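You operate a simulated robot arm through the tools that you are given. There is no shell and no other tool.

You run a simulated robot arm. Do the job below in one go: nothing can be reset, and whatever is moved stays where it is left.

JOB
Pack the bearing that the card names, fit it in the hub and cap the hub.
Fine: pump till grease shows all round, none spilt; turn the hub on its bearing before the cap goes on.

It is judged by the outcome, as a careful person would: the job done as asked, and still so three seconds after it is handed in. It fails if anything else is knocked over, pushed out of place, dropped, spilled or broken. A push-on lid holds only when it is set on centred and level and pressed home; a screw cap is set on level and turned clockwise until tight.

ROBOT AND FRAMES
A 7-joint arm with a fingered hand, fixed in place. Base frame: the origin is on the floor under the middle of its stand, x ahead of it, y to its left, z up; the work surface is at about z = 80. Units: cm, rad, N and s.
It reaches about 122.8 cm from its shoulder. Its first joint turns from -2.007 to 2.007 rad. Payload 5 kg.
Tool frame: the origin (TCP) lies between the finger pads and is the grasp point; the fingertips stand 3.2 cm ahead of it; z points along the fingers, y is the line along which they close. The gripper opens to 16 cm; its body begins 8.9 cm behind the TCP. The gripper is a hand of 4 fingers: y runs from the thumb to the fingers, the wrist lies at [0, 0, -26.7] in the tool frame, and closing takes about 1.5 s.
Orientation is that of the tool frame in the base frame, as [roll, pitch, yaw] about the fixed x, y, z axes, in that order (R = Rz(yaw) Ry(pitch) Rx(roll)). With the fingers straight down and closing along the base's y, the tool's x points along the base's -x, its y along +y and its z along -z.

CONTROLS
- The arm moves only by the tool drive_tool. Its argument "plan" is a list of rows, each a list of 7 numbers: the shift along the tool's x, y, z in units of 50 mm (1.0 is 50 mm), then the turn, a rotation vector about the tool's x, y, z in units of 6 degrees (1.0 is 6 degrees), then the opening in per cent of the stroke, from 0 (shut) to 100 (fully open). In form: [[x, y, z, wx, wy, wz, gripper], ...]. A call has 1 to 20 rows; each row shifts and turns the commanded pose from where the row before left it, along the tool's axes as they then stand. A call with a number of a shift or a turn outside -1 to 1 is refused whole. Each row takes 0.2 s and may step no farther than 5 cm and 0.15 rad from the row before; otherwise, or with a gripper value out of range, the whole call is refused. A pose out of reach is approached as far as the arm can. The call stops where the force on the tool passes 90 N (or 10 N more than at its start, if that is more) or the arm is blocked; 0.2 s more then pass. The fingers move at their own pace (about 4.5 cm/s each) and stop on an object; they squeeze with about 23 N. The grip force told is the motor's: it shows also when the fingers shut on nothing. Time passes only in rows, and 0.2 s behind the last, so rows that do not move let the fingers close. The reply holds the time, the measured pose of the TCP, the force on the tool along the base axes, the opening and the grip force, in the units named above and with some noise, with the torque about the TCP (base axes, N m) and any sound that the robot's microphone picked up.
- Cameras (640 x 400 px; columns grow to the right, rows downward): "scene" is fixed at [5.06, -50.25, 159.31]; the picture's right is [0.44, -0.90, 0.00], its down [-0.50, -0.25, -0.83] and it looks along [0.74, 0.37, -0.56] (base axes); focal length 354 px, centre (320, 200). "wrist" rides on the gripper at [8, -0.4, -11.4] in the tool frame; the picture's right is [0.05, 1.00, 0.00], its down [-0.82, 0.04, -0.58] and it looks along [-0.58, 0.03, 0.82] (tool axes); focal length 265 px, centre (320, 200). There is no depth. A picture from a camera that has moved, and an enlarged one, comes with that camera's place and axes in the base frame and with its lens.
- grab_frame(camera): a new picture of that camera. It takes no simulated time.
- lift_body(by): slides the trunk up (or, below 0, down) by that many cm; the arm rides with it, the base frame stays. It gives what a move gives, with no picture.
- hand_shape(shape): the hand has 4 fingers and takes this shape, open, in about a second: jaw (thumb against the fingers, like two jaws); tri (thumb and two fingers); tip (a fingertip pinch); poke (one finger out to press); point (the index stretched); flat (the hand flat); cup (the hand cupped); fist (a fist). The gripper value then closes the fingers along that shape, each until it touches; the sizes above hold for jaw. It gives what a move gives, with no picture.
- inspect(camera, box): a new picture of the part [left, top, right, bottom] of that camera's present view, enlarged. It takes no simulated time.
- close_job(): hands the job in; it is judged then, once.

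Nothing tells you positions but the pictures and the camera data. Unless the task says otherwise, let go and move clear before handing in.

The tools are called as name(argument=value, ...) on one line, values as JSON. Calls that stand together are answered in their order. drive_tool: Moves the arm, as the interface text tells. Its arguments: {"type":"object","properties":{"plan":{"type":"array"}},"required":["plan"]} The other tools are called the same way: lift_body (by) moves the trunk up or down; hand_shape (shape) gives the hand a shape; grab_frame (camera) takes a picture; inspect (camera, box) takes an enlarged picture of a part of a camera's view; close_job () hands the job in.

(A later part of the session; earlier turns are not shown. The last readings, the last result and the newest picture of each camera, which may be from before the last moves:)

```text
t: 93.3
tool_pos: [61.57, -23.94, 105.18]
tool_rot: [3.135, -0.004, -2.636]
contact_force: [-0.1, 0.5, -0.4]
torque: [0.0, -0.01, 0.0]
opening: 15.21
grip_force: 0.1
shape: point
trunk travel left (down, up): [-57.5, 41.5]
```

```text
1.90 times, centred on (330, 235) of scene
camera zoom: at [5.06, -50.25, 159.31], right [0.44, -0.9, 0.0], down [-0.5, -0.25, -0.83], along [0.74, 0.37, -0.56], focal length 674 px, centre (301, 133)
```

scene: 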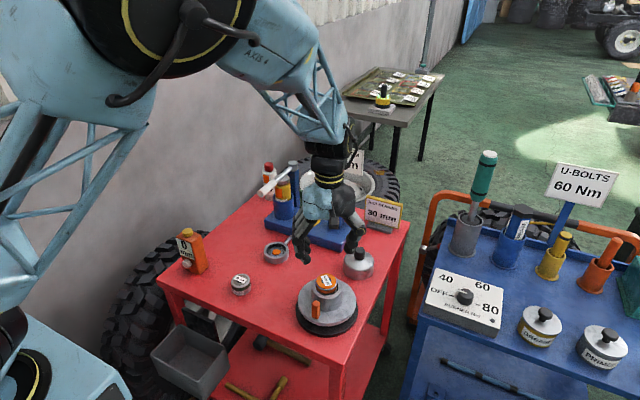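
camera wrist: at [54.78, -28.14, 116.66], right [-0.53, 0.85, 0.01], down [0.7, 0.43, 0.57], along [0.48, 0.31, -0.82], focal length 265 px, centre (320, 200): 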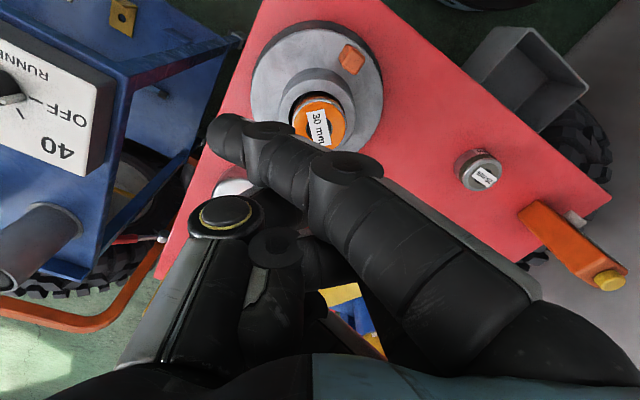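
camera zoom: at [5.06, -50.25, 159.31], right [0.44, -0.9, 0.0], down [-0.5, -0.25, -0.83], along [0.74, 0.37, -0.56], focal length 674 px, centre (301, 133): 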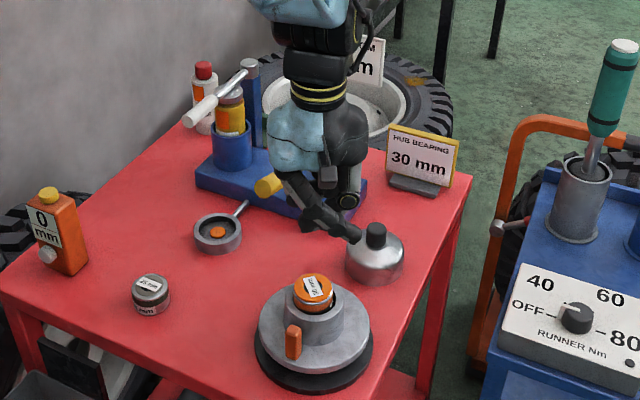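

The pointing finger slants across the hand, so the jar-lid grip is better. I'm returning to jaw, squaring the hand at heading 0, and centring over the hub with a wide opening.

hand_shape(shape="jaw")

drive_tool(plan=[[0, 0, 0, 0.063, -0.038, 0, 72], [0, 0, 0, 0, 0, 1, 72], [0, 0, 0, 0, 0, 1, 72], [0, 0, 0, 0, 0, 1, 72], [0, 0, 0, 0, 0, 1, 72], [0, 0, 0, 0, 0, 0.8, 72], [-0.19, 0.08, 0, 0, 0, 0, 72], [0, 0, 0, 0, 0, 0, 72]])

grab_frame(camera="wrist")

grab_frame(camera="scene")

```text
t: 94.2
tool_pos: [61.56, -23.79, 105.12]
tool_rot: [3.134, -0.005, -2.639]
contact_force: [-0.4, 0.0, 0.3]
torque: [-0.01, 0.03, -0.02]
opening: 15.96
grip_force: 0.0
shape: jaw
trunk travel left (down, up): [-57.5, 41.5]
```

```text
t: 96.0
tool_pos: [62.31, -23.51, 105.19]
tool_rot: [-3.14, -0.002, 3.141]
contact_force: [0.4, 0.5, 0.5]
torque: [0.0, -0.02, -0.02]
opening: 11.54
grip_force: 0.2
shape: jaw
trunk travel left (down, up): [-57.5, 41.5]
```

```text
taken
camera wrist: at [54.42, -23.88, 116.64], right [-0.05, 1.0, 0.0], down [0.82, 0.04, 0.58], along [0.58, 0.03, -0.82], focal length 265 px, centre (320, 200)
```

wrist: 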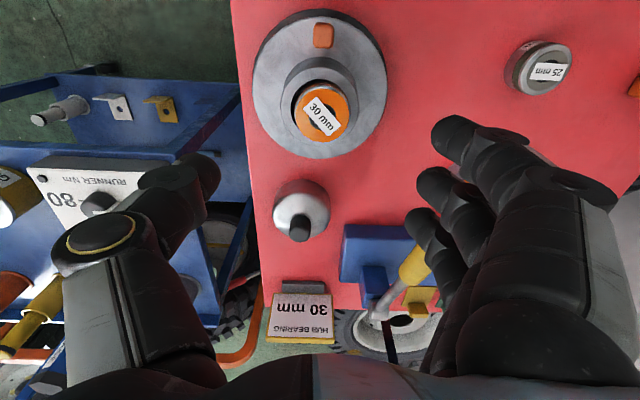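

```text
taken
```

scene: 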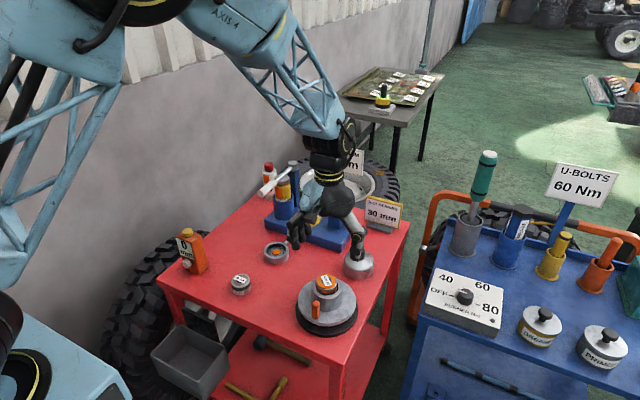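

drive_tool(plan=[[-0.03, 0, 0, 0, 0, -1, 72], [0, 0, 0, 0, 0, -0.67, 72], [0, 0, 0.5, 0, 0, 0, 72], [0, 0, 0.5, 0, 0, 0, 72], [0, 0, 0.5, 0, 0, 0, 72], [0, 0, 0.5, 0, 0, 0, 72], [0, 0, 0, 0, 0, 0, 72]])

grab_frame(camera="wrist")

inspect(camera="scene", box=[250, 190, 390, 350])

```text
t: 97.6
tool_pos: [62.59, -23.56, 95.19]
tool_rot: [3.141, -0.002, -2.967]
contact_force: [0.2, -0.2, 0.4]
torque: [-0.04, -0.03, -0.01]
opening: 11.55
grip_force: 0.0
shape: jaw
trunk travel left (down, up): [-57.5, 41.5]
```

```text
taken
camera wrist: at [54.85, -25.3, 106.6], right [-0.23, 0.97, 0.0], down [0.8, 0.18, 0.58], along [0.56, 0.13, -0.82], focal length 265 px, centre (320, 200)
```

wrist: 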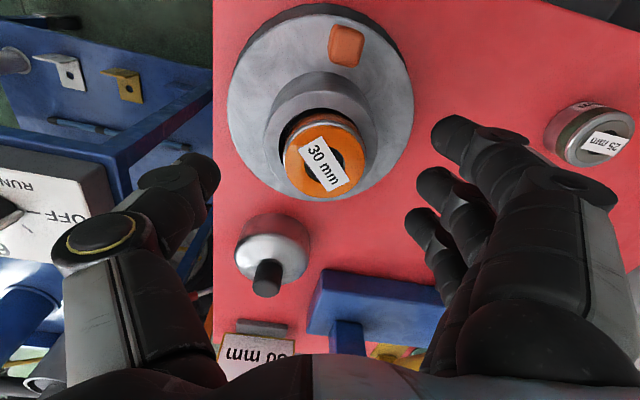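

```text
2.50 times, centred on (320, 270) of scene
camera zoom: at [5.06, -50.25, 159.31], right [0.44, -0.9, 0.0], down [-0.5, -0.25, -0.83], along [0.74, 0.37, -0.56], focal length 884 px, centre (320, 25)
```

zoom: 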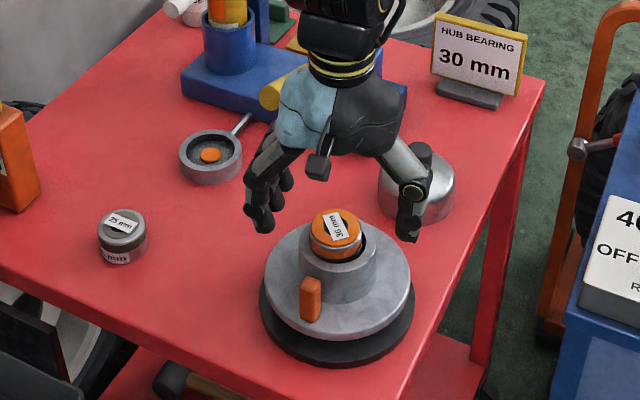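

drive_tool(plan=[[0, 0, 0.4, 0, 0, 0, 72], [0, 0, 0.4, 0, 0, 0, 72], [0, 0, 0.2, 0, 0, 0, 72], [0, 0, 0, 0, 0, 0, 72]])

grab_frame(camera="wrist")

inspect(camera="scene", box=[270, 210, 370, 340])

```text
t: 98.6
tool_pos: [62.75, -23.41, 90.26]
tool_rot: [3.14, -0.001, -2.965]
contact_force: [0.1, 0.5, 0.3]
torque: [0.01, -0.02, 0.0]
opening: 11.54
grip_force: 0.0
shape: jaw
trunk travel left (down, up): [-57.5, 41.5]
```

```text
taken
camera wrist: at [54.91, -25.38, 101.56], right [-0.23, 0.97, 0.0], down [0.8, 0.18, 0.58], along [0.56, 0.13, -0.82], focal length 265 px, centre (320, 200)
```

wrist: 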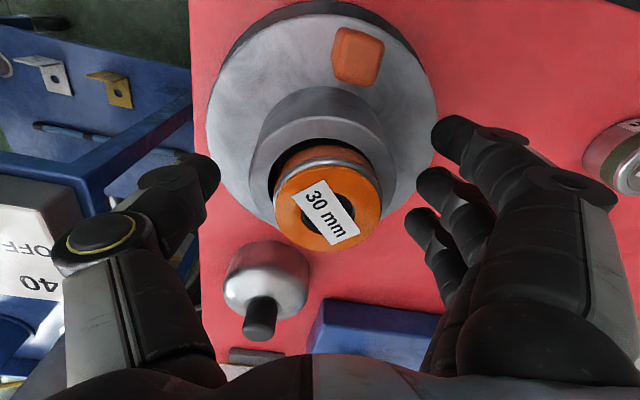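

```text
3.08 times, centred on (320, 275) of scene
camera zoom: at [5.06, -50.25, 159.31], right [0.44, -0.9, 0.0], down [-0.5, -0.25, -0.83], along [0.74, 0.37, -0.56], focal length 1088 px, centre (320, -31)
```

zoom: 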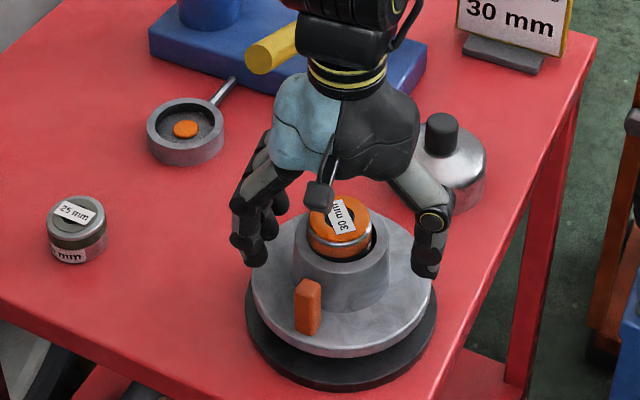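

The fingers straddle the boss with the peg well clear. I'm closing onto the boss.

drive_tool(plan=[[0, 0, 0, 0, 0, 0, 55], [0, 0, 0, 0, 0, 0, 52], [0, 0, 0, 0, 0, 0, 48], [0, 0, 0, 0, 0, 0, 44], [0, 0, 0, 0, 0, 0, 40], [0, 0, 0, 0, 0, 0, 35], [0, 0, 0, 0, 0, 0, 30], [0, 0, 0, 0, 0, 0, 30]])

grab_frame(camera="wrist")

inspect(camera="scene", box=[270, 210, 370, 340])

```text
t: 100.4
tool_pos: [62.75, -23.53, 90.12]
tool_rot: [-3.141, -0.003, -2.966]
contact_force: [0.7, 0.8, -1.5]
torque: [0.05, -0.02, -0.08]
opening: 6.67
grip_force: 22.7
shape: jaw
trunk travel left (down, up): [-57.5, 41.5]
```

```text
taken
camera wrist: at [54.91, -25.39, 101.57], right [-0.23, 0.97, 0.0], down [0.8, 0.18, 0.58], along [0.56, 0.13, -0.82], focal length 265 px, centre (320, 200)
```

wrist: 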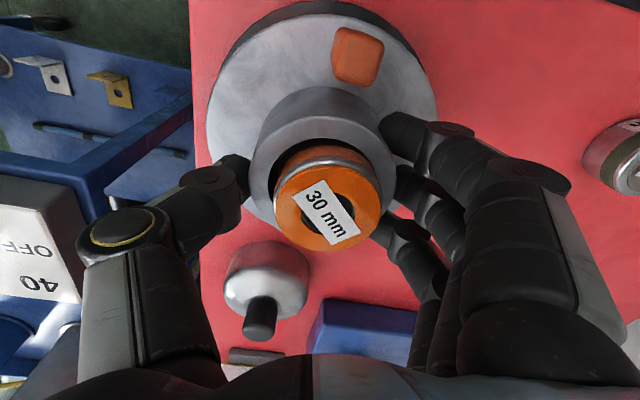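

```text
3.08 times, centred on (320, 275) of scene
camera zoom: at [5.06, -50.25, 159.31], right [0.44, -0.9, 0.0], down [-0.5, -0.25, -0.83], along [0.74, 0.37, -0.56], focal length 1088 px, centre (320, -31)
```

zoom: 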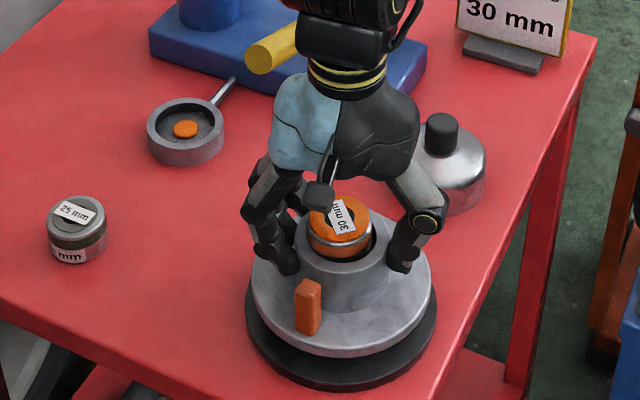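

I'm turning the hub counter-clockwise gently, checking that it turns with the hand and its base stays put.

drive_tool(plan=[[0, 0, 0, 0, 0, -0.5, 30], [0, 0, 0, 0, 0, -1, 30], [0, 0, 0, 0, 0, -1, 30], [0, 0, 0, 0, 0, -1, 30], [0, 0, 0, 0, 0, 0, 30]])

inspect(camera="scene", box=[270, 210, 370, 340])

grab_frame(camera="wrist")

```text
t: 101.6
tool_pos: [62.76, -23.49, 90.16]
tool_rot: [3.141, -0.003, -2.597]
contact_force: [4.1, 1.8, -6.2]
torque: [0.05, -0.06, -0.07]
opening: 6.65
grip_force: 23.1
shape: jaw
trunk travel left (down, up): [-57.5, 41.5]
```

```text
3.08 times, centred on (320, 275) of scene
camera zoom: at [5.06, -50.25, 159.31], right [0.44, -0.9, 0.0], down [-0.5, -0.25, -0.83], along [0.74, 0.37, -0.56], focal length 1088 px, centre (320, -31)
```

zoom: 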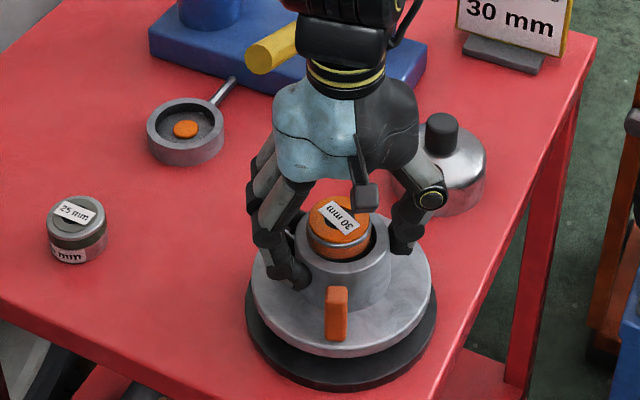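

```text
taken
camera wrist: at [56.08, -27.99, 101.59], right [-0.56, 0.83, 0.0], down [0.68, 0.46, 0.58], along [0.48, 0.32, -0.82], focal length 265 px, centre (320, 200)
```

wrist: 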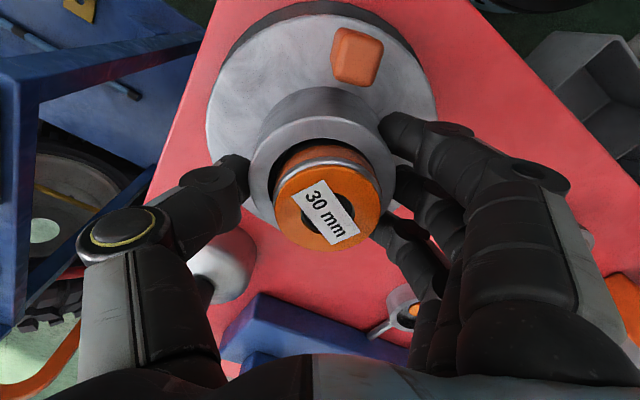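

The hub turns freely with the hand and its base stays put. I'm continuing the turn.

drive_tool(plan=[[0, 0, 0, 0, 0, -1, 30], [0, 0, 0, 0, 0, -1, 30], [0, 0, 0, 0, 0, -1, 30], [0, 0, 0, 0, 0, -1, 30], [0, 0, 0, 0, 0, -1, 30], [0, 0, 0, 0, 0, 0, 30]])

drive_tool(plan=[[0, 0, 0, 0, 0, -1, 30], [0, 0, 0, 0, 0, -1, 30], [0, 0, 0, 0, 0, -1, 30], [0, 0, 0, 0, 0, -1, 30], [0, 0, 0, 0, 0, -1, 30], [0, 0, 0, 0, 0, 0, 30]])

inspect(camera="scene", box=[250, 190, 390, 350])

grab_frame(camera="wrist")

```text
t: 103.0
tool_pos: [62.63, -23.45, 90.09]
tool_rot: [3.14, -0.001, -2.074]
contact_force: [4.2, 8.6, -9.1]
torque: [0.14, -0.11, -0.09]
opening: 6.63
grip_force: 22.6
shape: jaw
trunk travel left (down, up): [-57.5, 41.5]
```

```text
t: 104.4
tool_pos: [62.62, -23.38, 90.16]
tool_rot: [3.14, 0.0, -1.55]
contact_force: [-3.7, 16.0, -8.4]
torque: [0.32, 0.06, -0.15]
opening: 6.62
grip_force: 23.5
shape: jaw
trunk travel left (down, up): [-57.5, 41.5]
```

```text
2.50 times, centred on (320, 270) of scene
camera zoom: at [5.06, -50.25, 159.31], right [0.44, -0.9, 0.0], down [-0.5, -0.25, -0.83], along [0.74, 0.37, -0.56], focal length 884 px, centre (320, 25)
```

zoom: 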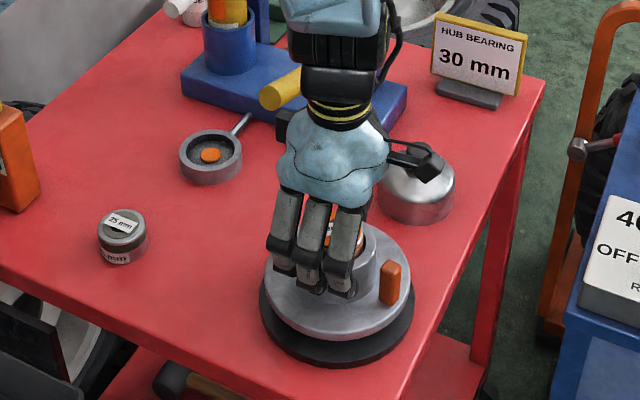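

```text
taken
camera wrist: at [63.22, -31.35, 101.6], right [-1.0, -0.07, 0.0], down [-0.06, 0.81, 0.58], along [-0.04, 0.58, -0.82], focal length 265 px, centre (320, 200)
```

wrist: 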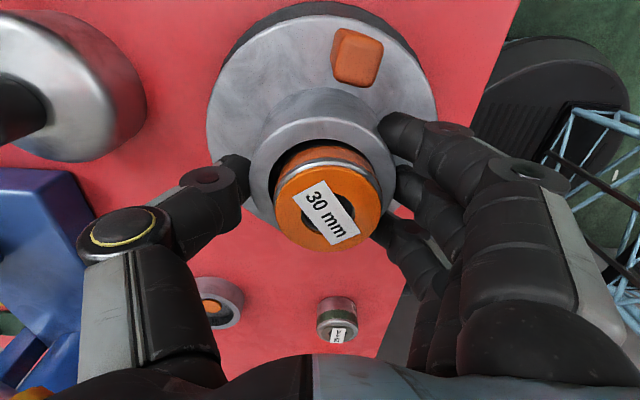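

The hub has turned about 81° freely and its base hasn't moved. I'll release, rise, and re-grip with thumb and two fingers, which leaves more room for the peg, to carry on round to a full turn.

drive_tool(plan=[[0, 0, 0, 0, 0, 0, 50], [0, 0, 0, 0, 0, 0, 65], [0, 0, 0, 0, 0, 0, 72], [0, 0, 0, 0, 0, 0, 72], [0, 0, -0.3, 0, 0, 0, 72], [0, 0, -0.5, 0, 0, 0, 72], [0, 0, -0.5, 0, 0, 0, 72], [0, 0, 0, 0, 0, 0, 72]])

hand_shape(shape="tri")

drive_tool(plan=[[0, 0, 0, 0, 0, 1, 72], [0, 0, 0, 0, 0, 1, 72], [0, 0, 0, 0, 0, 1, 72], [0, 0, 0, 0, 0, 1, 72], [0, 0, 0, 0, 0, 1, 72], [0, 0, 0, 0, 0, 1, 72], [0, 0, 0, 0, 0, 1, 72], [0, 0, 0, 0, 0, 1, 72], [0, 0, 0, 0, 0, 1, 72], [0, 0, 0, 0, 0, 1, 72], [0, 0, 0, 0, 0, 1, 72], [0, 0, 0, 0, 0, 0.5, 72], [0, 0, 0, 0, 0, 0, 72]])

grab_frame(camera="wrist")

inspect(camera="scene", box=[250, 190, 390, 350])

```text
t: 106.2
tool_pos: [62.72, -23.56, 96.74]
tool_rot: [3.14, 0.0, -1.551]
contact_force: [-0.4, 0.1, 0.5]
torque: [0.03, 0.02, -0.02]
opening: 11.46
grip_force: 0.0
shape: jaw
trunk travel left (down, up): [-57.5, 41.5]
```

```text
t: 107.1
tool_pos: [62.67, -23.46, 96.72]
tool_rot: [3.141, 0.001, -1.553]
contact_force: [-0.3, 0.2, -0.2]
torque: [-0.03, 0.01, 0.0]
opening: 15.98
grip_force: 0.1
shape: tri
trunk travel left (down, up): [-57.5, 41.5]
```

```text
t: 109.9
tool_pos: [62.69, -23.47, 96.6]
tool_rot: [3.141, -0.002, -2.756]
contact_force: [-0.9, -1.0, 0.8]
torque: [-0.03, 0.01, -0.04]
opening: 11.56
grip_force: 0.2
shape: tri
trunk travel left (down, up): [-57.5, 41.5]
```

```text
taken
camera wrist: at [55.34, -26.84, 108.11], right [-0.42, 0.91, 0.0], down [0.74, 0.35, 0.58], along [0.52, 0.24, -0.82], focal length 265 px, centre (320, 200)
```

wrist: 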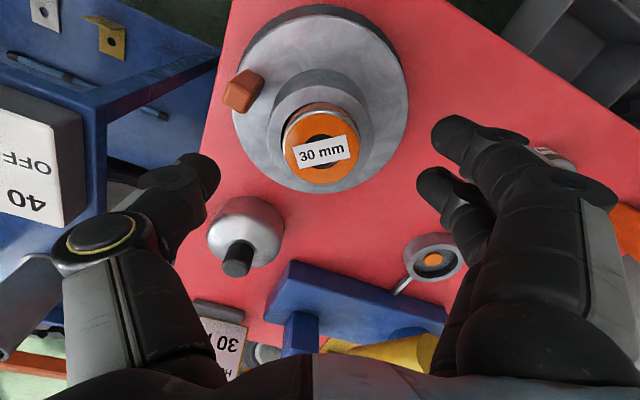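

```text
2.50 times, centred on (320, 270) of scene
camera zoom: at [5.06, -50.25, 159.31], right [0.44, -0.9, 0.0], down [-0.5, -0.25, -0.83], along [0.74, 0.37, -0.56], focal length 884 px, centre (320, 25)
```

zoom: 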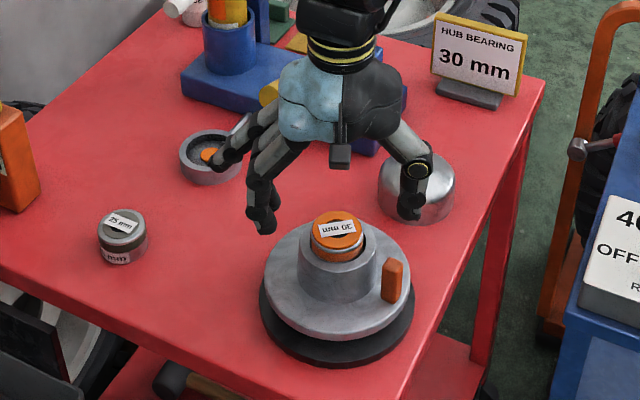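

drive_tool(plan=[[0, 0, 0.5, 0, 0, 0, 72], [0, 0, 0.5, 0, 0, 0, 72], [0, 0, 0.3, 0, 0, 0, 72], [0, 0, 0, 0, 0, 0, 55], [0, 0, 0, 0, 0, 0, 50], [0, 0, 0, 0, 0, 0, 44], [0, 0, 0, 0, 0, 0, 38], [0, 0, 0, 0, 0, 0, 30], [0, 0, 0, 0, 0, 0, 30], [0, 0, 0, 0, 0, 0, 30]])

grab_frame(camera="wrist")

inspect(camera="scene", box=[250, 190, 390, 350])

```text
t: 112.1
tool_pos: [62.48, -23.52, 90.19]
tool_rot: [3.142, -0.001, -2.756]
contact_force: [0.5, 0.1, -3.0]
torque: [0.06, -0.02, -0.04]
opening: 7.2
grip_force: 23.1
shape: tri
trunk travel left (down, up): [-57.5, 41.5]
```

```text
taken
camera wrist: at [55.29, -26.86, 101.57], right [-0.42, 0.91, 0.0], down [0.74, 0.35, 0.58], along [0.52, 0.24, -0.82], focal length 265 px, centre (320, 200)
```

wrist: 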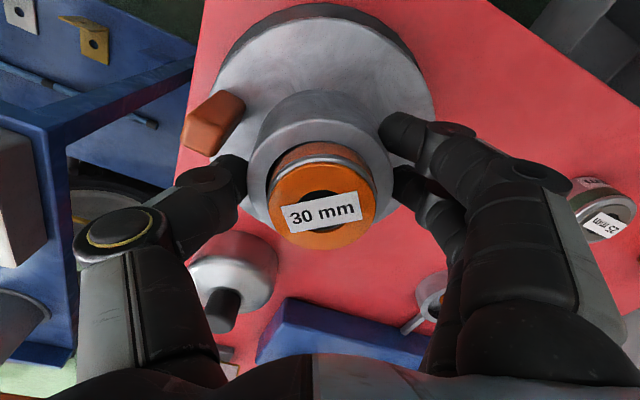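

```text
2.50 times, centred on (320, 270) of scene
camera zoom: at [5.06, -50.25, 159.31], right [0.44, -0.9, 0.0], down [-0.5, -0.25, -0.83], along [0.74, 0.37, -0.56], focal length 884 px, centre (320, 25)
```

zoom: 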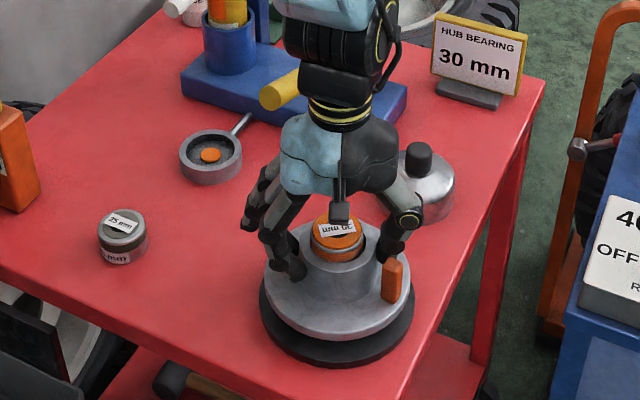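

Gripped with the peg beside the thumb. I'm turning on.

drive_tool(plan=[[0, 0, 0, 0, 0, -0.5, 30], [0, 0, 0, 0, 0, -1, 30], [0, 0, 0, 0, 0, -1, 30], [0, 0, 0, 0, 0, -1, 30], [0, 0, 0, 0, 0, -1, 30], [0, 0, 0, 0, 0, -1, 30], [0, 0, 0, 0, 0, -1, 30], [0, 0, 0, 0, 0, 0, 30]])

drive_tool(plan=[[0, 0, 0, 0, 0, -1, 30], [0, 0, 0, 0, 0, -1, 30], [0, 0, 0, 0, 0, -1, 30], [0, 0, 0, 0, 0, -1, 30], [0, 0, 0, 0, 0, -1, 30], [0, 0, 0, 0, 0, -1, 30], [0, 0, 0, 0, 0, 0, 30]])

inspect(camera="scene", box=[250, 190, 390, 350])

grab_frame(camera="wrist")

```text
t: 113.9
tool_pos: [62.56, -23.64, 90.23]
tool_rot: [3.14, -0.001, -2.076]
contact_force: [-5.6, -6.5, -1.5]
torque: [-0.09, 0.13, -1.36]
opening: 6.72
grip_force: 22.7
shape: tri
trunk travel left (down, up): [-57.5, 41.5]
```

```text
t: 115.5
tool_pos: [62.67, -23.22, 90.25]
tool_rot: [-3.141, 0.003, -1.444]
contact_force: [-5.0, -8.3, 1.4]
torque: [-0.18, 0.2, -0.8]
opening: 6.81
grip_force: 22.8
shape: tri
trunk travel left (down, up): [-57.5, 41.5]
```

```text
2.50 times, centred on (320, 270) of scene
camera zoom: at [5.06, -50.25, 159.31], right [0.44, -0.9, 0.0], down [-0.5, -0.25, -0.83], along [0.74, 0.37, -0.56], focal length 884 px, centre (320, 25)
```

zoom: 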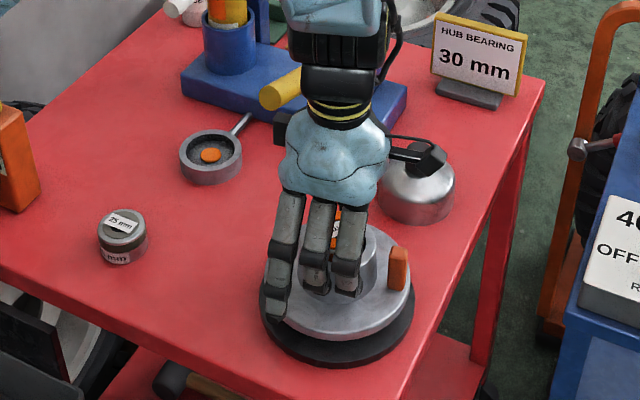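

```text
taken
camera wrist: at [64.09, -31.23, 101.67], right [-0.98, -0.18, 0.0], down [-0.14, 0.8, 0.58], along [-0.1, 0.57, -0.82], focal length 265 px, centre (320, 200)
```

wrist: 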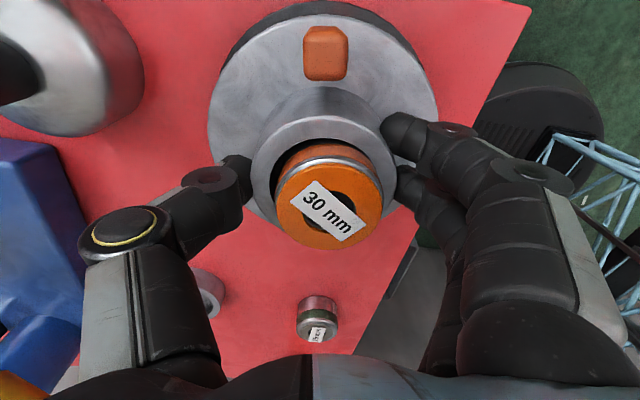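

The hub stopped turning at about 97° and the fingers slipped on the boss. That looks like the end of its travel, so I'm looking closely before going on.

inspect(camera="scene", box=[290, 250, 380, 345])

inspect(camera="wrist", box=[180, 0, 480, 260])

```text
4.21 times, centred on (335, 298) of scene
camera zoom: at [5.06, -50.25, 159.31], right [0.44, -0.9, 0.0], down [-0.5, -0.25, -0.83], along [0.74, 0.37, -0.56], focal length 1489 px, centre (257, -210)
```

zoom: 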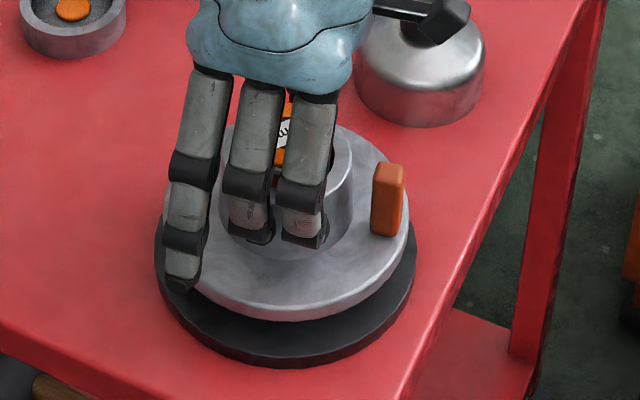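

```text
1.54 times, centred on (330, 130) of wrist
camera zoom: at [64.09, -31.23, 101.67], right [-0.98, -0.18, 0.0], down [-0.14, 0.8, 0.58], along [-0.1, 0.57, -0.82], focal length 408 px, centre (305, 308)
```

zoom: 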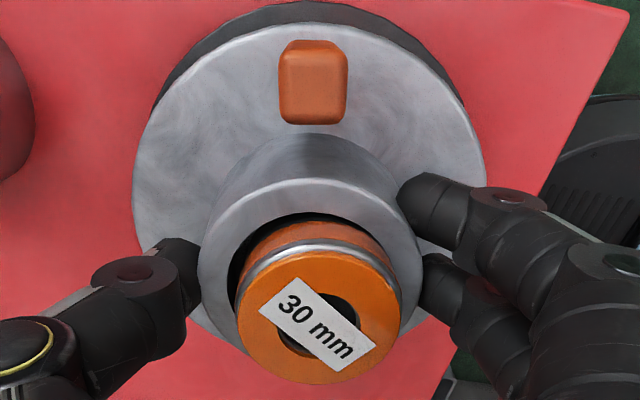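

The hub seems to have reached the end of its travel. I'll release, go back to the full jaw grip, which was clean, and turn it back the other way through its whole range.

drive_tool(plan=[[0, 0, 0, 0, 0, 0, 50], [0, 0, 0, 0, 0, 0, 65], [0, 0, 0, 0, 0, 0, 72], [0, 0, 0, 0, 0, 0, 72], [0, 0, -0.3, 0, 0, 0, 72], [0, 0, -0.5, 0, 0, 0, 72], [0, 0, -0.5, 0, 0, 0, 72], [0, 0, 0, 0, 0, 0, 72]])

hand_shape(shape="jaw")

grab_frame(camera="wrist")

inspect(camera="scene", box=[270, 230, 390, 350])

```text
t: 117.3
tool_pos: [62.67, -23.39, 96.74]
tool_rot: [3.139, 0.0, -1.447]
contact_force: [1.3, -0.6, 0.4]
torque: [0.01, 0.0, 0.0]
opening: 11.48
grip_force: 0.0
shape: tri
trunk travel left (down, up): [-57.5, 41.5]
```

```text
t: 118.2
tool_pos: [62.73, -23.54, 96.79]
tool_rot: [3.14, 0.0, -1.446]
contact_force: [0.0, -0.7, 0.3]
torque: [-0.04, 0.02, 0.01]
opening: 15.99
grip_force: 0.1
shape: jaw
trunk travel left (down, up): [-57.5, 41.5]
```

```text
taken
camera wrist: at [64.12, -31.39, 108.18], right [-0.98, -0.17, 0.0], down [-0.14, 0.8, 0.58], along [-0.1, 0.57, -0.82], focal length 265 px, centre (320, 200)
```

wrist: 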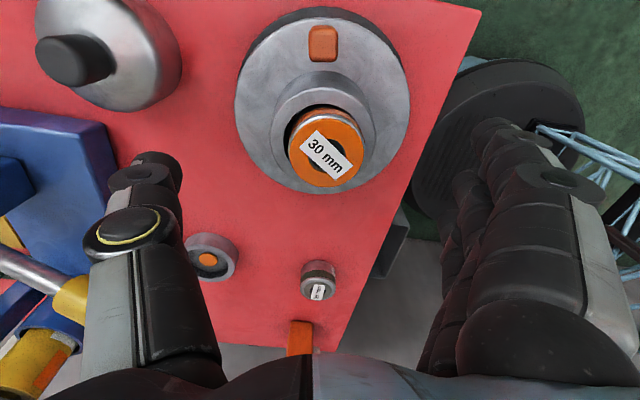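

```text
3.33 times, centred on (330, 290) of scene
camera zoom: at [5.06, -50.25, 159.31], right [0.44, -0.9, 0.0], down [-0.5, -0.25, -0.83], along [0.74, 0.37, -0.56], focal length 1179 px, centre (287, -100)
```

zoom: 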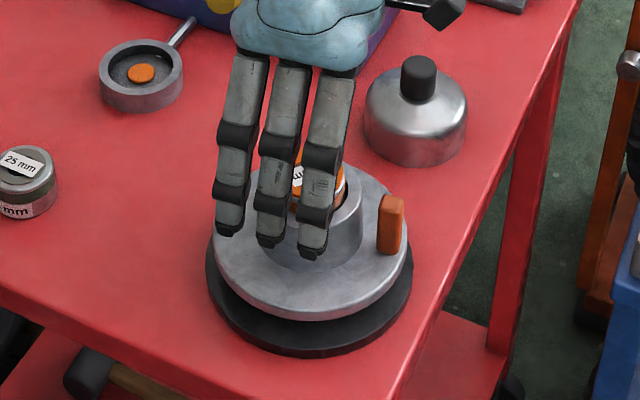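

drive_tool(plan=[[0, 0, 0, 0, 0, 0, 72], [0, 0, 0, 0, 0, 0, 72], [0, 0, 0, 0, 0, 0, 72], [0, 0, 0.5, 0, 0, 0, 72], [0, 0, 0.5, 0, 0, 0, 72], [0, 0, 0.3, 0, 0, 0, 72], [0, 0, 0, 0, 0, 0, 55], [0, 0, 0, 0, 0, 0, 50], [0, 0, 0, 0, 0, 0, 44], [0, 0, 0, 0, 0, 0, 38], [0, 0, 0, 0, 0, 0, 30], [0, 0, 0, 0, 0, 0, 30], [0, 0, 0, 0, 0, 0, 30]])

drive_tool(plan=[[0, 0, 0, 0, 0, 0.5, 30], [0, 0, 0, 0, 0, 1, 30], [0, 0, 0, 0, 0, 1, 30], [0, 0, 0, 0, 0, 1, 30], [0, 0, 0, 0, 0, 1, 30], [0, 0, 0, 0, 0, 0, 30]])

grab_frame(camera="wrist")

inspect(camera="scene", box=[270, 230, 390, 350])

```text
t: 121.0
tool_pos: [62.69, -23.52, 90.13]
tool_rot: [3.139, -0.001, -1.447]
contact_force: [-1.2, -0.7, -2.8]
torque: [-0.01, 0.04, 0.04]
opening: 6.54
grip_force: 23.5
shape: jaw
trunk travel left (down, up): [-57.5, 41.5]
```

```text
t: 122.4
tool_pos: [62.62, -23.56, 90.24]
tool_rot: [3.14, 0.0, -1.92]
contact_force: [0.1, -1.3, -1.2]
torque: [0.0, 0.06, 0.09]
opening: 6.5
grip_force: 23.2
shape: jaw
trunk travel left (down, up): [-57.5, 41.5]
```

```text
taken
camera wrist: at [60.31, -31.21, 101.63], right [-0.96, 0.29, 0.0], down [0.24, 0.78, 0.58], along [0.17, 0.55, -0.82], focal length 265 px, centre (320, 200)
```

wrist: 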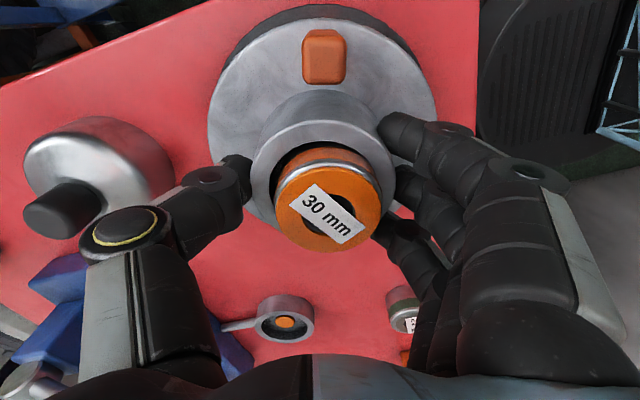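

```text
3.33 times, centred on (330, 290) of scene
camera zoom: at [5.06, -50.25, 159.31], right [0.44, -0.9, 0.0], down [-0.5, -0.25, -0.83], along [0.74, 0.37, -0.56], focal length 1179 px, centre (287, -100)
```

zoom: 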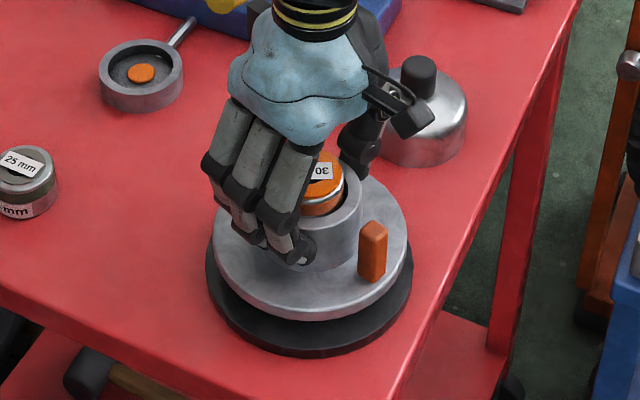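

Turning back clockwise is free and follows the hand. I'm continuing round to and past the starting position.

drive_tool(plan=[[0, 0, 0, 0, 0, 1, 30], [0, 0, 0, 0, 0, 1, 30], [0, 0, 0, 0, 0, 1, 30], [0, 0, 0, 0, 0, 1, 30], [0, 0, 0, 0, 0, 1, 30], [0, 0, 0, 0, 0, 1, 30], [0, 0, 0, 0, 0, 1, 30], [0, 0, 0, 0, 0, 1, 30], [0, 0, 0, 0, 0, 1, 30], [0, 0, 0, 0, 0, 1, 30], [0, 0, 0, 0, 0, 0.67, 30], [0, 0, 0, 0, 0, 0, 30]])

grab_frame(camera="wrist")

inspect(camera="scene", box=[250, 190, 390, 350])

```text
t: 125.0
tool_pos: [62.56, -23.55, 90.28]
tool_rot: [-3.141, -0.002, -3.036]
contact_force: [-10.3, -7.5, 3.3]
torque: [-0.22, 0.22, 0.1]
opening: 6.54
grip_force: 22.8
shape: jaw
trunk travel left (down, up): [-57.5, 41.5]
```

```text
taken
camera wrist: at [54.64, -24.79, 101.61], right [-0.16, 0.99, 0.0], down [0.81, 0.13, 0.58], along [0.57, 0.09, -0.82], focal length 265 px, centre (320, 200)
```

wrist: 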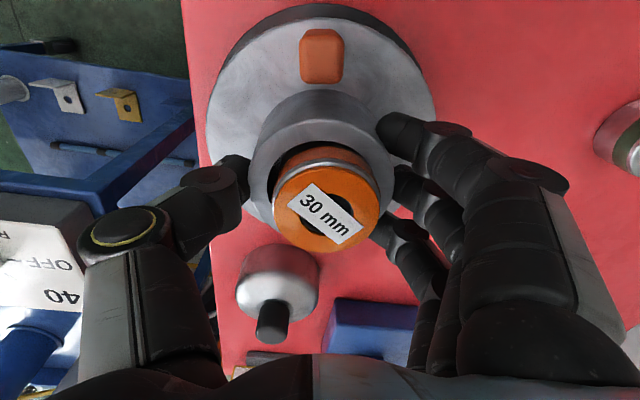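

```text
2.50 times, centred on (320, 270) of scene
camera zoom: at [5.06, -50.25, 159.31], right [0.44, -0.9, 0.0], down [-0.5, -0.25, -0.83], along [0.74, 0.37, -0.56], focal length 884 px, centre (320, 25)
```

zoom: 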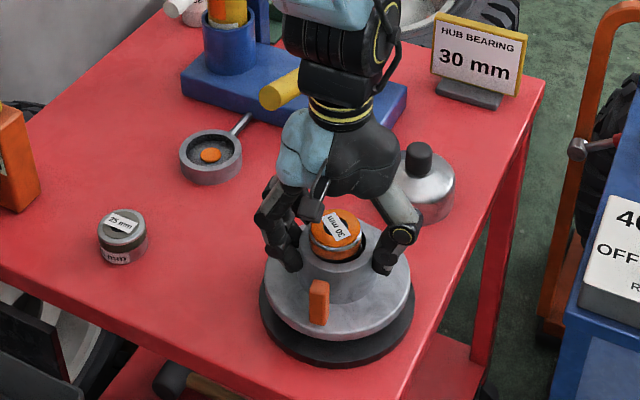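

The hub has now swung about 97° one way and back. I'll take one more grip and turn it further past the start the other way, so it's been turned well on its bearing both ways.

drive_tool(plan=[[0, 0, 0, 0, 0, 0, 50], [0, 0, 0, 0, 0, 0, 65], [0, 0, 0, 0, 0, 0, 72], [0, 0, 0, 0, 0, 0, 72], [0, 0, -0.3, 0, 0, 0, 72], [0, 0, -0.5, 0, 0, 0, 72], [0, 0, -0.5, 0, 0, 0, 72], [0, 0, 0, 0, 0, -1, 72], [0, 0, 0, 0, 0, -1, 72], [0, 0, 0, 0, 0, -1, 72], [0, 0, 0, 0, 0, -1, 72], [0, 0, 0, 0, 0, -0.5, 72], [0, 0, 0, 0, 0, 0, 72]])

grab_frame(camera="wrist")

```text
t: 127.8
tool_pos: [62.75, -23.54, 96.75]
tool_rot: [3.141, -0.001, -2.564]
contact_force: [-0.3, -0.5, 0.4]
torque: [0.02, 0.02, 0.01]
opening: 11.49
grip_force: 0.0
shape: jaw
trunk travel left (down, up): [-57.5, 41.5]
```

```text
taken
camera wrist: at [56.16, -28.23, 108.11], right [-0.59, 0.81, 0.0], down [0.66, 0.48, 0.58], along [0.47, 0.34, -0.82], focal length 265 px, centre (320, 200)
```

wrist: 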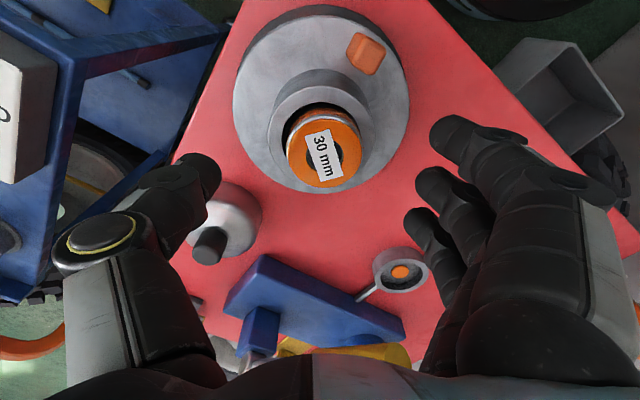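

drive_tool(plan=[[0, 0, 0, 0, 0, 1, 72], [0, 0, 0, 0, 0, 0.5, 72], [0, 0, 0.5, 0, 0, 0, 72], [0, 0, 0.5, 0, 0, 0, 72], [0, 0, 0.3, 0, 0, 0, 72], [0, 0, 0, 0, 0, 0, 55], [0, 0, 0, 0, 0, 0, 50], [0, 0, 0, 0, 0, 0, 44], [0, 0, 0, 0, 0, 0, 38], [0, 0, 0, 0, 0, 0, 30], [0, 0, 0, 0, 0, 0, 30], [0, 0, 0, 0, 0, 0, 30]])

drive_tool(plan=[[0, 0, 0, 0, 0, 0.5, 30], [0, 0, 0, 0, 0, 1, 30], [0, 0, 0, 0, 0, 1, 30], [0, 0, 0, 0, 0, 1, 30], [0, 0, 0, 0, 0, 1, 30], [0, 0, 0, 0, 0, 0.5, 30], [0, 0, 0, 0, 0, 0, 30]])

grab_frame(camera="wrist")

inspect(camera="scene", box=[250, 190, 390, 350])

```text
t: 130.4
tool_pos: [62.64, -23.42, 90.19]
tool_rot: [-3.141, -0.001, -2.721]
contact_force: [-0.5, 0.2, -2.3]
torque: [0.07, 0.08, -0.07]
opening: 6.87
grip_force: 22.9
shape: jaw
trunk travel left (down, up): [-57.5, 41.5]
```

```text
t: 132.0
tool_pos: [62.73, -23.49, 90.15]
tool_rot: [3.142, -0.001, 3.036]
contact_force: [0.0, -1.3, -4.7]
torque: [0.09, 0.02, 0.1]
opening: 6.84
grip_force: 22.8
shape: jaw
trunk travel left (down, up): [-57.5, 41.5]
```

```text
taken
camera wrist: at [54.63, -23.1, 101.61], right [0.05, 1.0, 0.0], down [0.82, -0.04, 0.58], along [0.58, -0.03, -0.82], focal length 265 px, centre (320, 200)
```

wrist: 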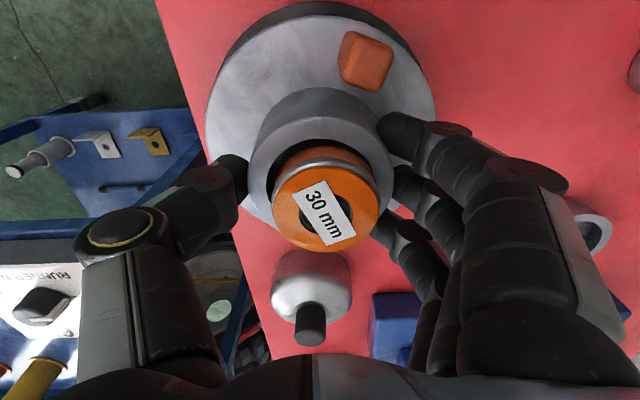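

```text
2.50 times, centred on (320, 270) of scene
camera zoom: at [5.06, -50.25, 159.31], right [0.44, -0.9, 0.0], down [-0.5, -0.25, -0.83], along [0.74, 0.37, -0.56], focal length 884 px, centre (320, 25)
```

zoom: 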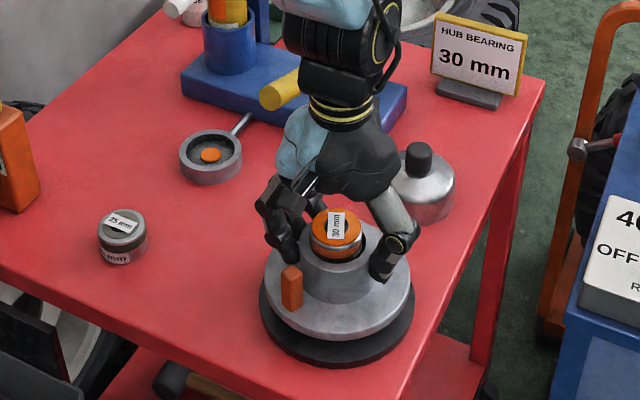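

The hub turns freely this way too. I'll swing it back counter-clockwise through the full arc once more, so it has had well over a full turn's worth of motion.

drive_tool(plan=[[0, 0, 0, 0, 0, -1, 30], [0, 0, 0, 0, 0, -1, 30], [0, 0, 0, 0, 0, -1, 30], [0, 0, 0, 0, 0, -1, 30], [0, 0, 0, 0, 0, -1, 30], [0, 0, 0, 0, 0, -1, 30], [0, 0, 0, 0, 0, -1, 30], [0, 0, 0, 0, 0, -1, 30], [0, 0, 0, 0, 0, 0, 30]])

drive_tool(plan=[[0, 0, 0, 0, 0, -1, 30], [0, 0, 0, 0, 0, -1, 30], [0, 0, 0, 0, 0, -1, 30], [0, 0, 0, 0, 0, -1, 30], [0, 0, 0, 0, 0, -1, 30], [0, 0, 0, 0, 0, -1, 30], [0, 0, 0, 0, 0, -1, 30], [0, 0, 0, 0, 0, -1, 30], [0, 0, 0, 0, 0, 0, 30]])

grab_frame(camera="wrist")

inspect(camera="scene", box=[250, 190, 390, 350])

```text
t: 134.0
tool_pos: [62.67, -23.51, 90.23]
tool_rot: [-3.14, -0.001, -2.406]
contact_force: [1.8, 7.3, 0.8]
torque: [0.21, 0.03, -0.1]
opening: 6.82
grip_force: 23.5
shape: jaw
trunk travel left (down, up): [-57.5, 41.5]
```

```text
t: 136.0
tool_pos: [62.61, -23.41, 90.25]
tool_rot: [3.139, 0.0, -1.566]
contact_force: [-5.2, 18.6, -3.5]
torque: [0.37, 0.17, -0.11]
opening: 6.82
grip_force: 22.7
shape: jaw
trunk travel left (down, up): [-57.5, 41.5]
```

```text
taken
camera wrist: at [63.04, -31.43, 101.6], right [-1.0, -0.05, 0.0], down [-0.04, 0.82, 0.58], along [-0.03, 0.58, -0.82], focal length 265 px, centre (320, 200)
```

wrist: 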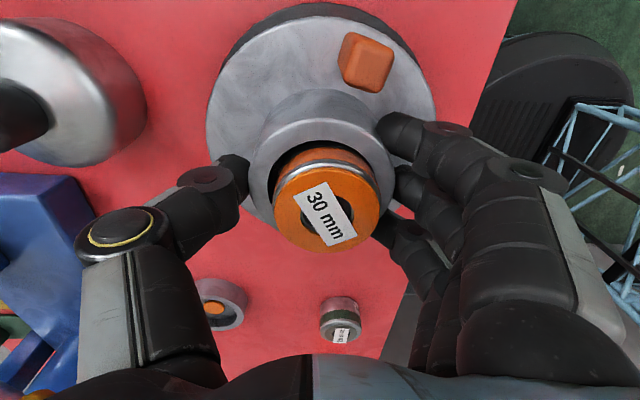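

```text
2.50 times, centred on (320, 270) of scene
camera zoom: at [5.06, -50.25, 159.31], right [0.44, -0.9, 0.0], down [-0.5, -0.25, -0.83], along [0.74, 0.37, -0.56], focal length 884 px, centre (320, 25)
```

zoom: 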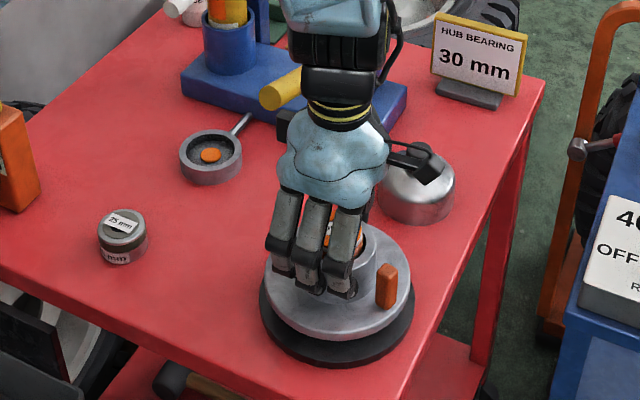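

drive_tool(plan=[[0, 0, 0, 0, 0, 0, 50], [0, 0, 0, 0, 0, 0, 65], [0, 0, 0, 0, 0, 0, 72], [0, 0, 0, 0, 0, 0, 72], [0, 0, -0.3, 0, 0, 0, 72], [0, 0, -0.5, 0, 0, 0, 72], [0, 0, -0.5, 0, 0, 0, 72], [0, 0, 0, 0, 0, 1, 72], [0, 0, 0, 0, 0, 1, 72], [0, 0, 0, 0, 0, 1, 72], [0, 0, 0, 0, 0, 1, 72], [0, 0, 0, 0, 0, 1, 72], [0, 0, 0, 0, 0, 1, 72], [0, 0, 0, 0, 0, 1, 72], [0, 0, 0, 0, 0, 1, 72], [0, 0, 0, 0, 0, 0, 72]])

grab_frame(camera="wrist")

```text
t: 139.4
tool_pos: [62.6, -23.46, 96.69]
tool_rot: [3.141, 0.0, -2.409]
contact_force: [-0.2, -0.7, -0.5]
torque: [-0.02, -0.02, -0.01]
opening: 11.48
grip_force: 0.0
shape: jaw
trunk travel left (down, up): [-57.5, 41.5]
```

```text
taken
camera wrist: at [56.94, -29.14, 108.11], right [-0.71, 0.71, 0.0], down [0.58, 0.58, 0.58], along [0.41, 0.41, -0.82], focal length 265 px, centre (320, 200)
```

wrist: 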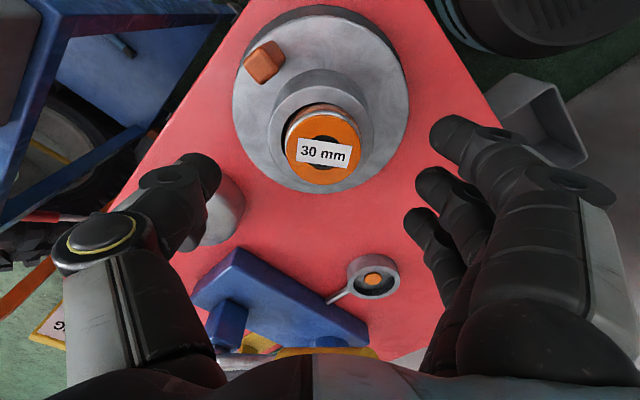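

drive_tool(plan=[[0, 0, 0.5, 0, 0, 0, 72], [0, 0, 0.5, 0, 0, 0, 72], [0, 0, 0.3, 0, 0, 0, 72], [0, 0, 0, 0, 0, 0, 55], [0, 0, 0, 0, 0, 0, 50], [0, 0, 0, 0, 0, 0, 44], [0, 0, 0, 0, 0, 0, 38], [0, 0, 0, 0, 0, 0, 30], [0, 0, 0, 0, 0, 0, 30], [0, 0, 0, 0, 0, 0, 30]])

drive_tool(plan=[[0, 0, 0, 0, 0, -0.5, 30], [0, 0, 0, 0, 0, -1, 30], [0, 0, 0, 0, 0, -1, 30], [0, 0, 0, 0, 0, -1, 30], [0, 0, 0, 0, 0, -1, 30], [0, 0, 0, 0, 0, 0, 30]])

grab_frame(camera="wrist")

inspect(camera="scene", box=[250, 190, 390, 350])

```text
t: 141.6
tool_pos: [62.64, -23.59, 90.22]
tool_rot: [3.141, -0.002, -2.407]
contact_force: [-1.1, 0.5, -2.8]
torque: [0.02, 0.03, -0.04]
opening: 6.56
grip_force: 23.3
shape: jaw
trunk travel left (down, up): [-57.5, 41.5]
```

```text
t: 143.0
tool_pos: [62.68, -23.32, 90.14]
tool_rot: [3.141, 0.0, -1.935]
contact_force: [8.1, 12.5, -3.0]
torque: [0.19, -0.25, -3.14]
opening: 6.68
grip_force: 22.9
shape: jaw
trunk travel left (down, up): [-57.5, 41.5]
```

```text
taken
camera wrist: at [60.23, -30.95, 101.62], right [-0.95, 0.31, 0.0], down [0.25, 0.78, 0.58], along [0.18, 0.55, -0.82], focal length 265 px, centre (320, 200)
```

wrist: 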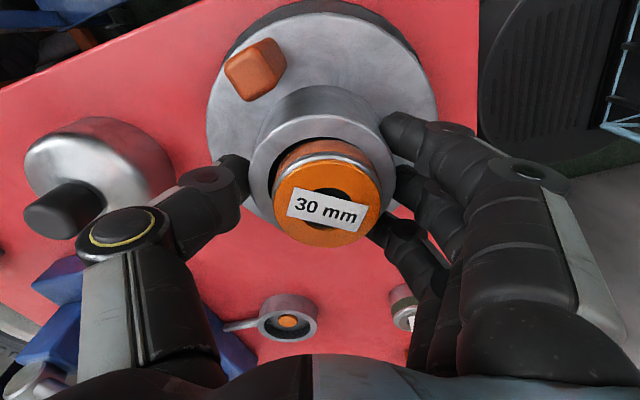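

```text
2.50 times, centred on (320, 270) of scene
camera zoom: at [5.06, -50.25, 159.31], right [0.44, -0.9, 0.0], down [-0.5, -0.25, -0.83], along [0.74, 0.37, -0.56], focal length 884 px, centre (320, 25)
```

zoom: 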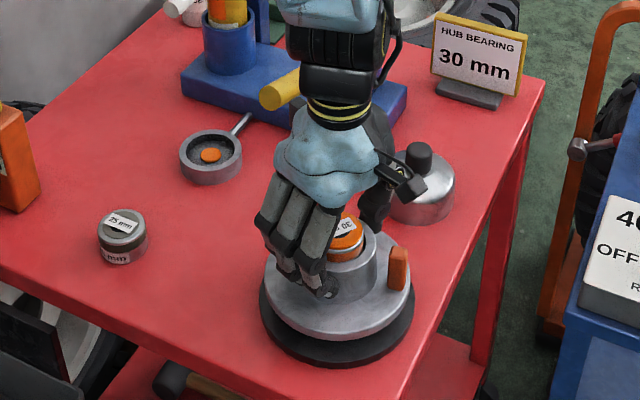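

The turning stop is real, because the torque rose sharply. The hub has now been turned through its whole travel and back, so I'm easing off the stop, releasing and rising.

drive_tool(plan=[[0, 0, 0, 0, 0, 1, 30], [0, 0, 0, 0, 0, 1, 30], [0, 0, 0, 0, 0, 0.5, 30], [0, 0, 0, 0, 0, 0, 50], [0, 0, 0, 0, 0, 0, 65], [0, 0, 0, 0, 0, 0, 72], [0, 0, 0, 0, 0, 0, 72], [0, 0, -0.3, 0, 0, 0, 72], [0, 0, -0.5, 0, 0, 0, 72], [0, 0, -0.6, 0, 0, 0, 72], [0, 0, -0.6, 0, 0, 0, 72], [0, 0, -0.6, 0, 0, 0, 60], [0, 0, 0, 0, 0, 0, 60]])

grab_frame(camera="wrist")

inspect(camera="scene", box=[280, 240, 380, 345])

```text
t: 145.8
tool_pos: [62.71, -23.66, 103.11]
tool_rot: [3.138, 0.0, -2.198]
contact_force: [0.0, 0.3, 0.3]
torque: [0.0, 0.01, 0.0]
opening: 9.64
grip_force: 0.0
shape: jaw
trunk travel left (down, up): [-57.5, 41.5]
```

```text
taken
camera wrist: at [58.31, -30.4, 114.63], right [-0.84, 0.54, 0.0], down [0.44, 0.69, 0.58], along [0.31, 0.48, -0.82], focal length 265 px, centre (320, 200)
```

wrist: 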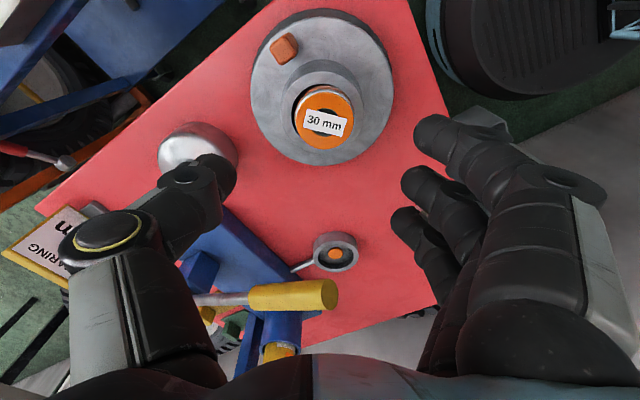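

```text
3.81 times, centred on (330, 292) of scene
camera zoom: at [5.06, -50.25, 159.31], right [0.44, -0.9, 0.0], down [-0.5, -0.25, -0.83], along [0.74, 0.37, -0.56], focal length 1348 px, centre (282, -152)
```

zoom: 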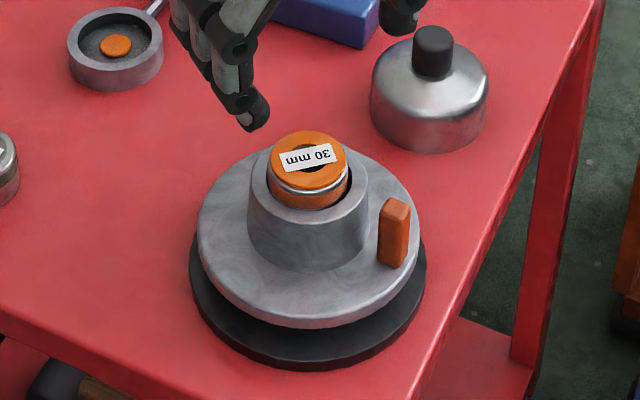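

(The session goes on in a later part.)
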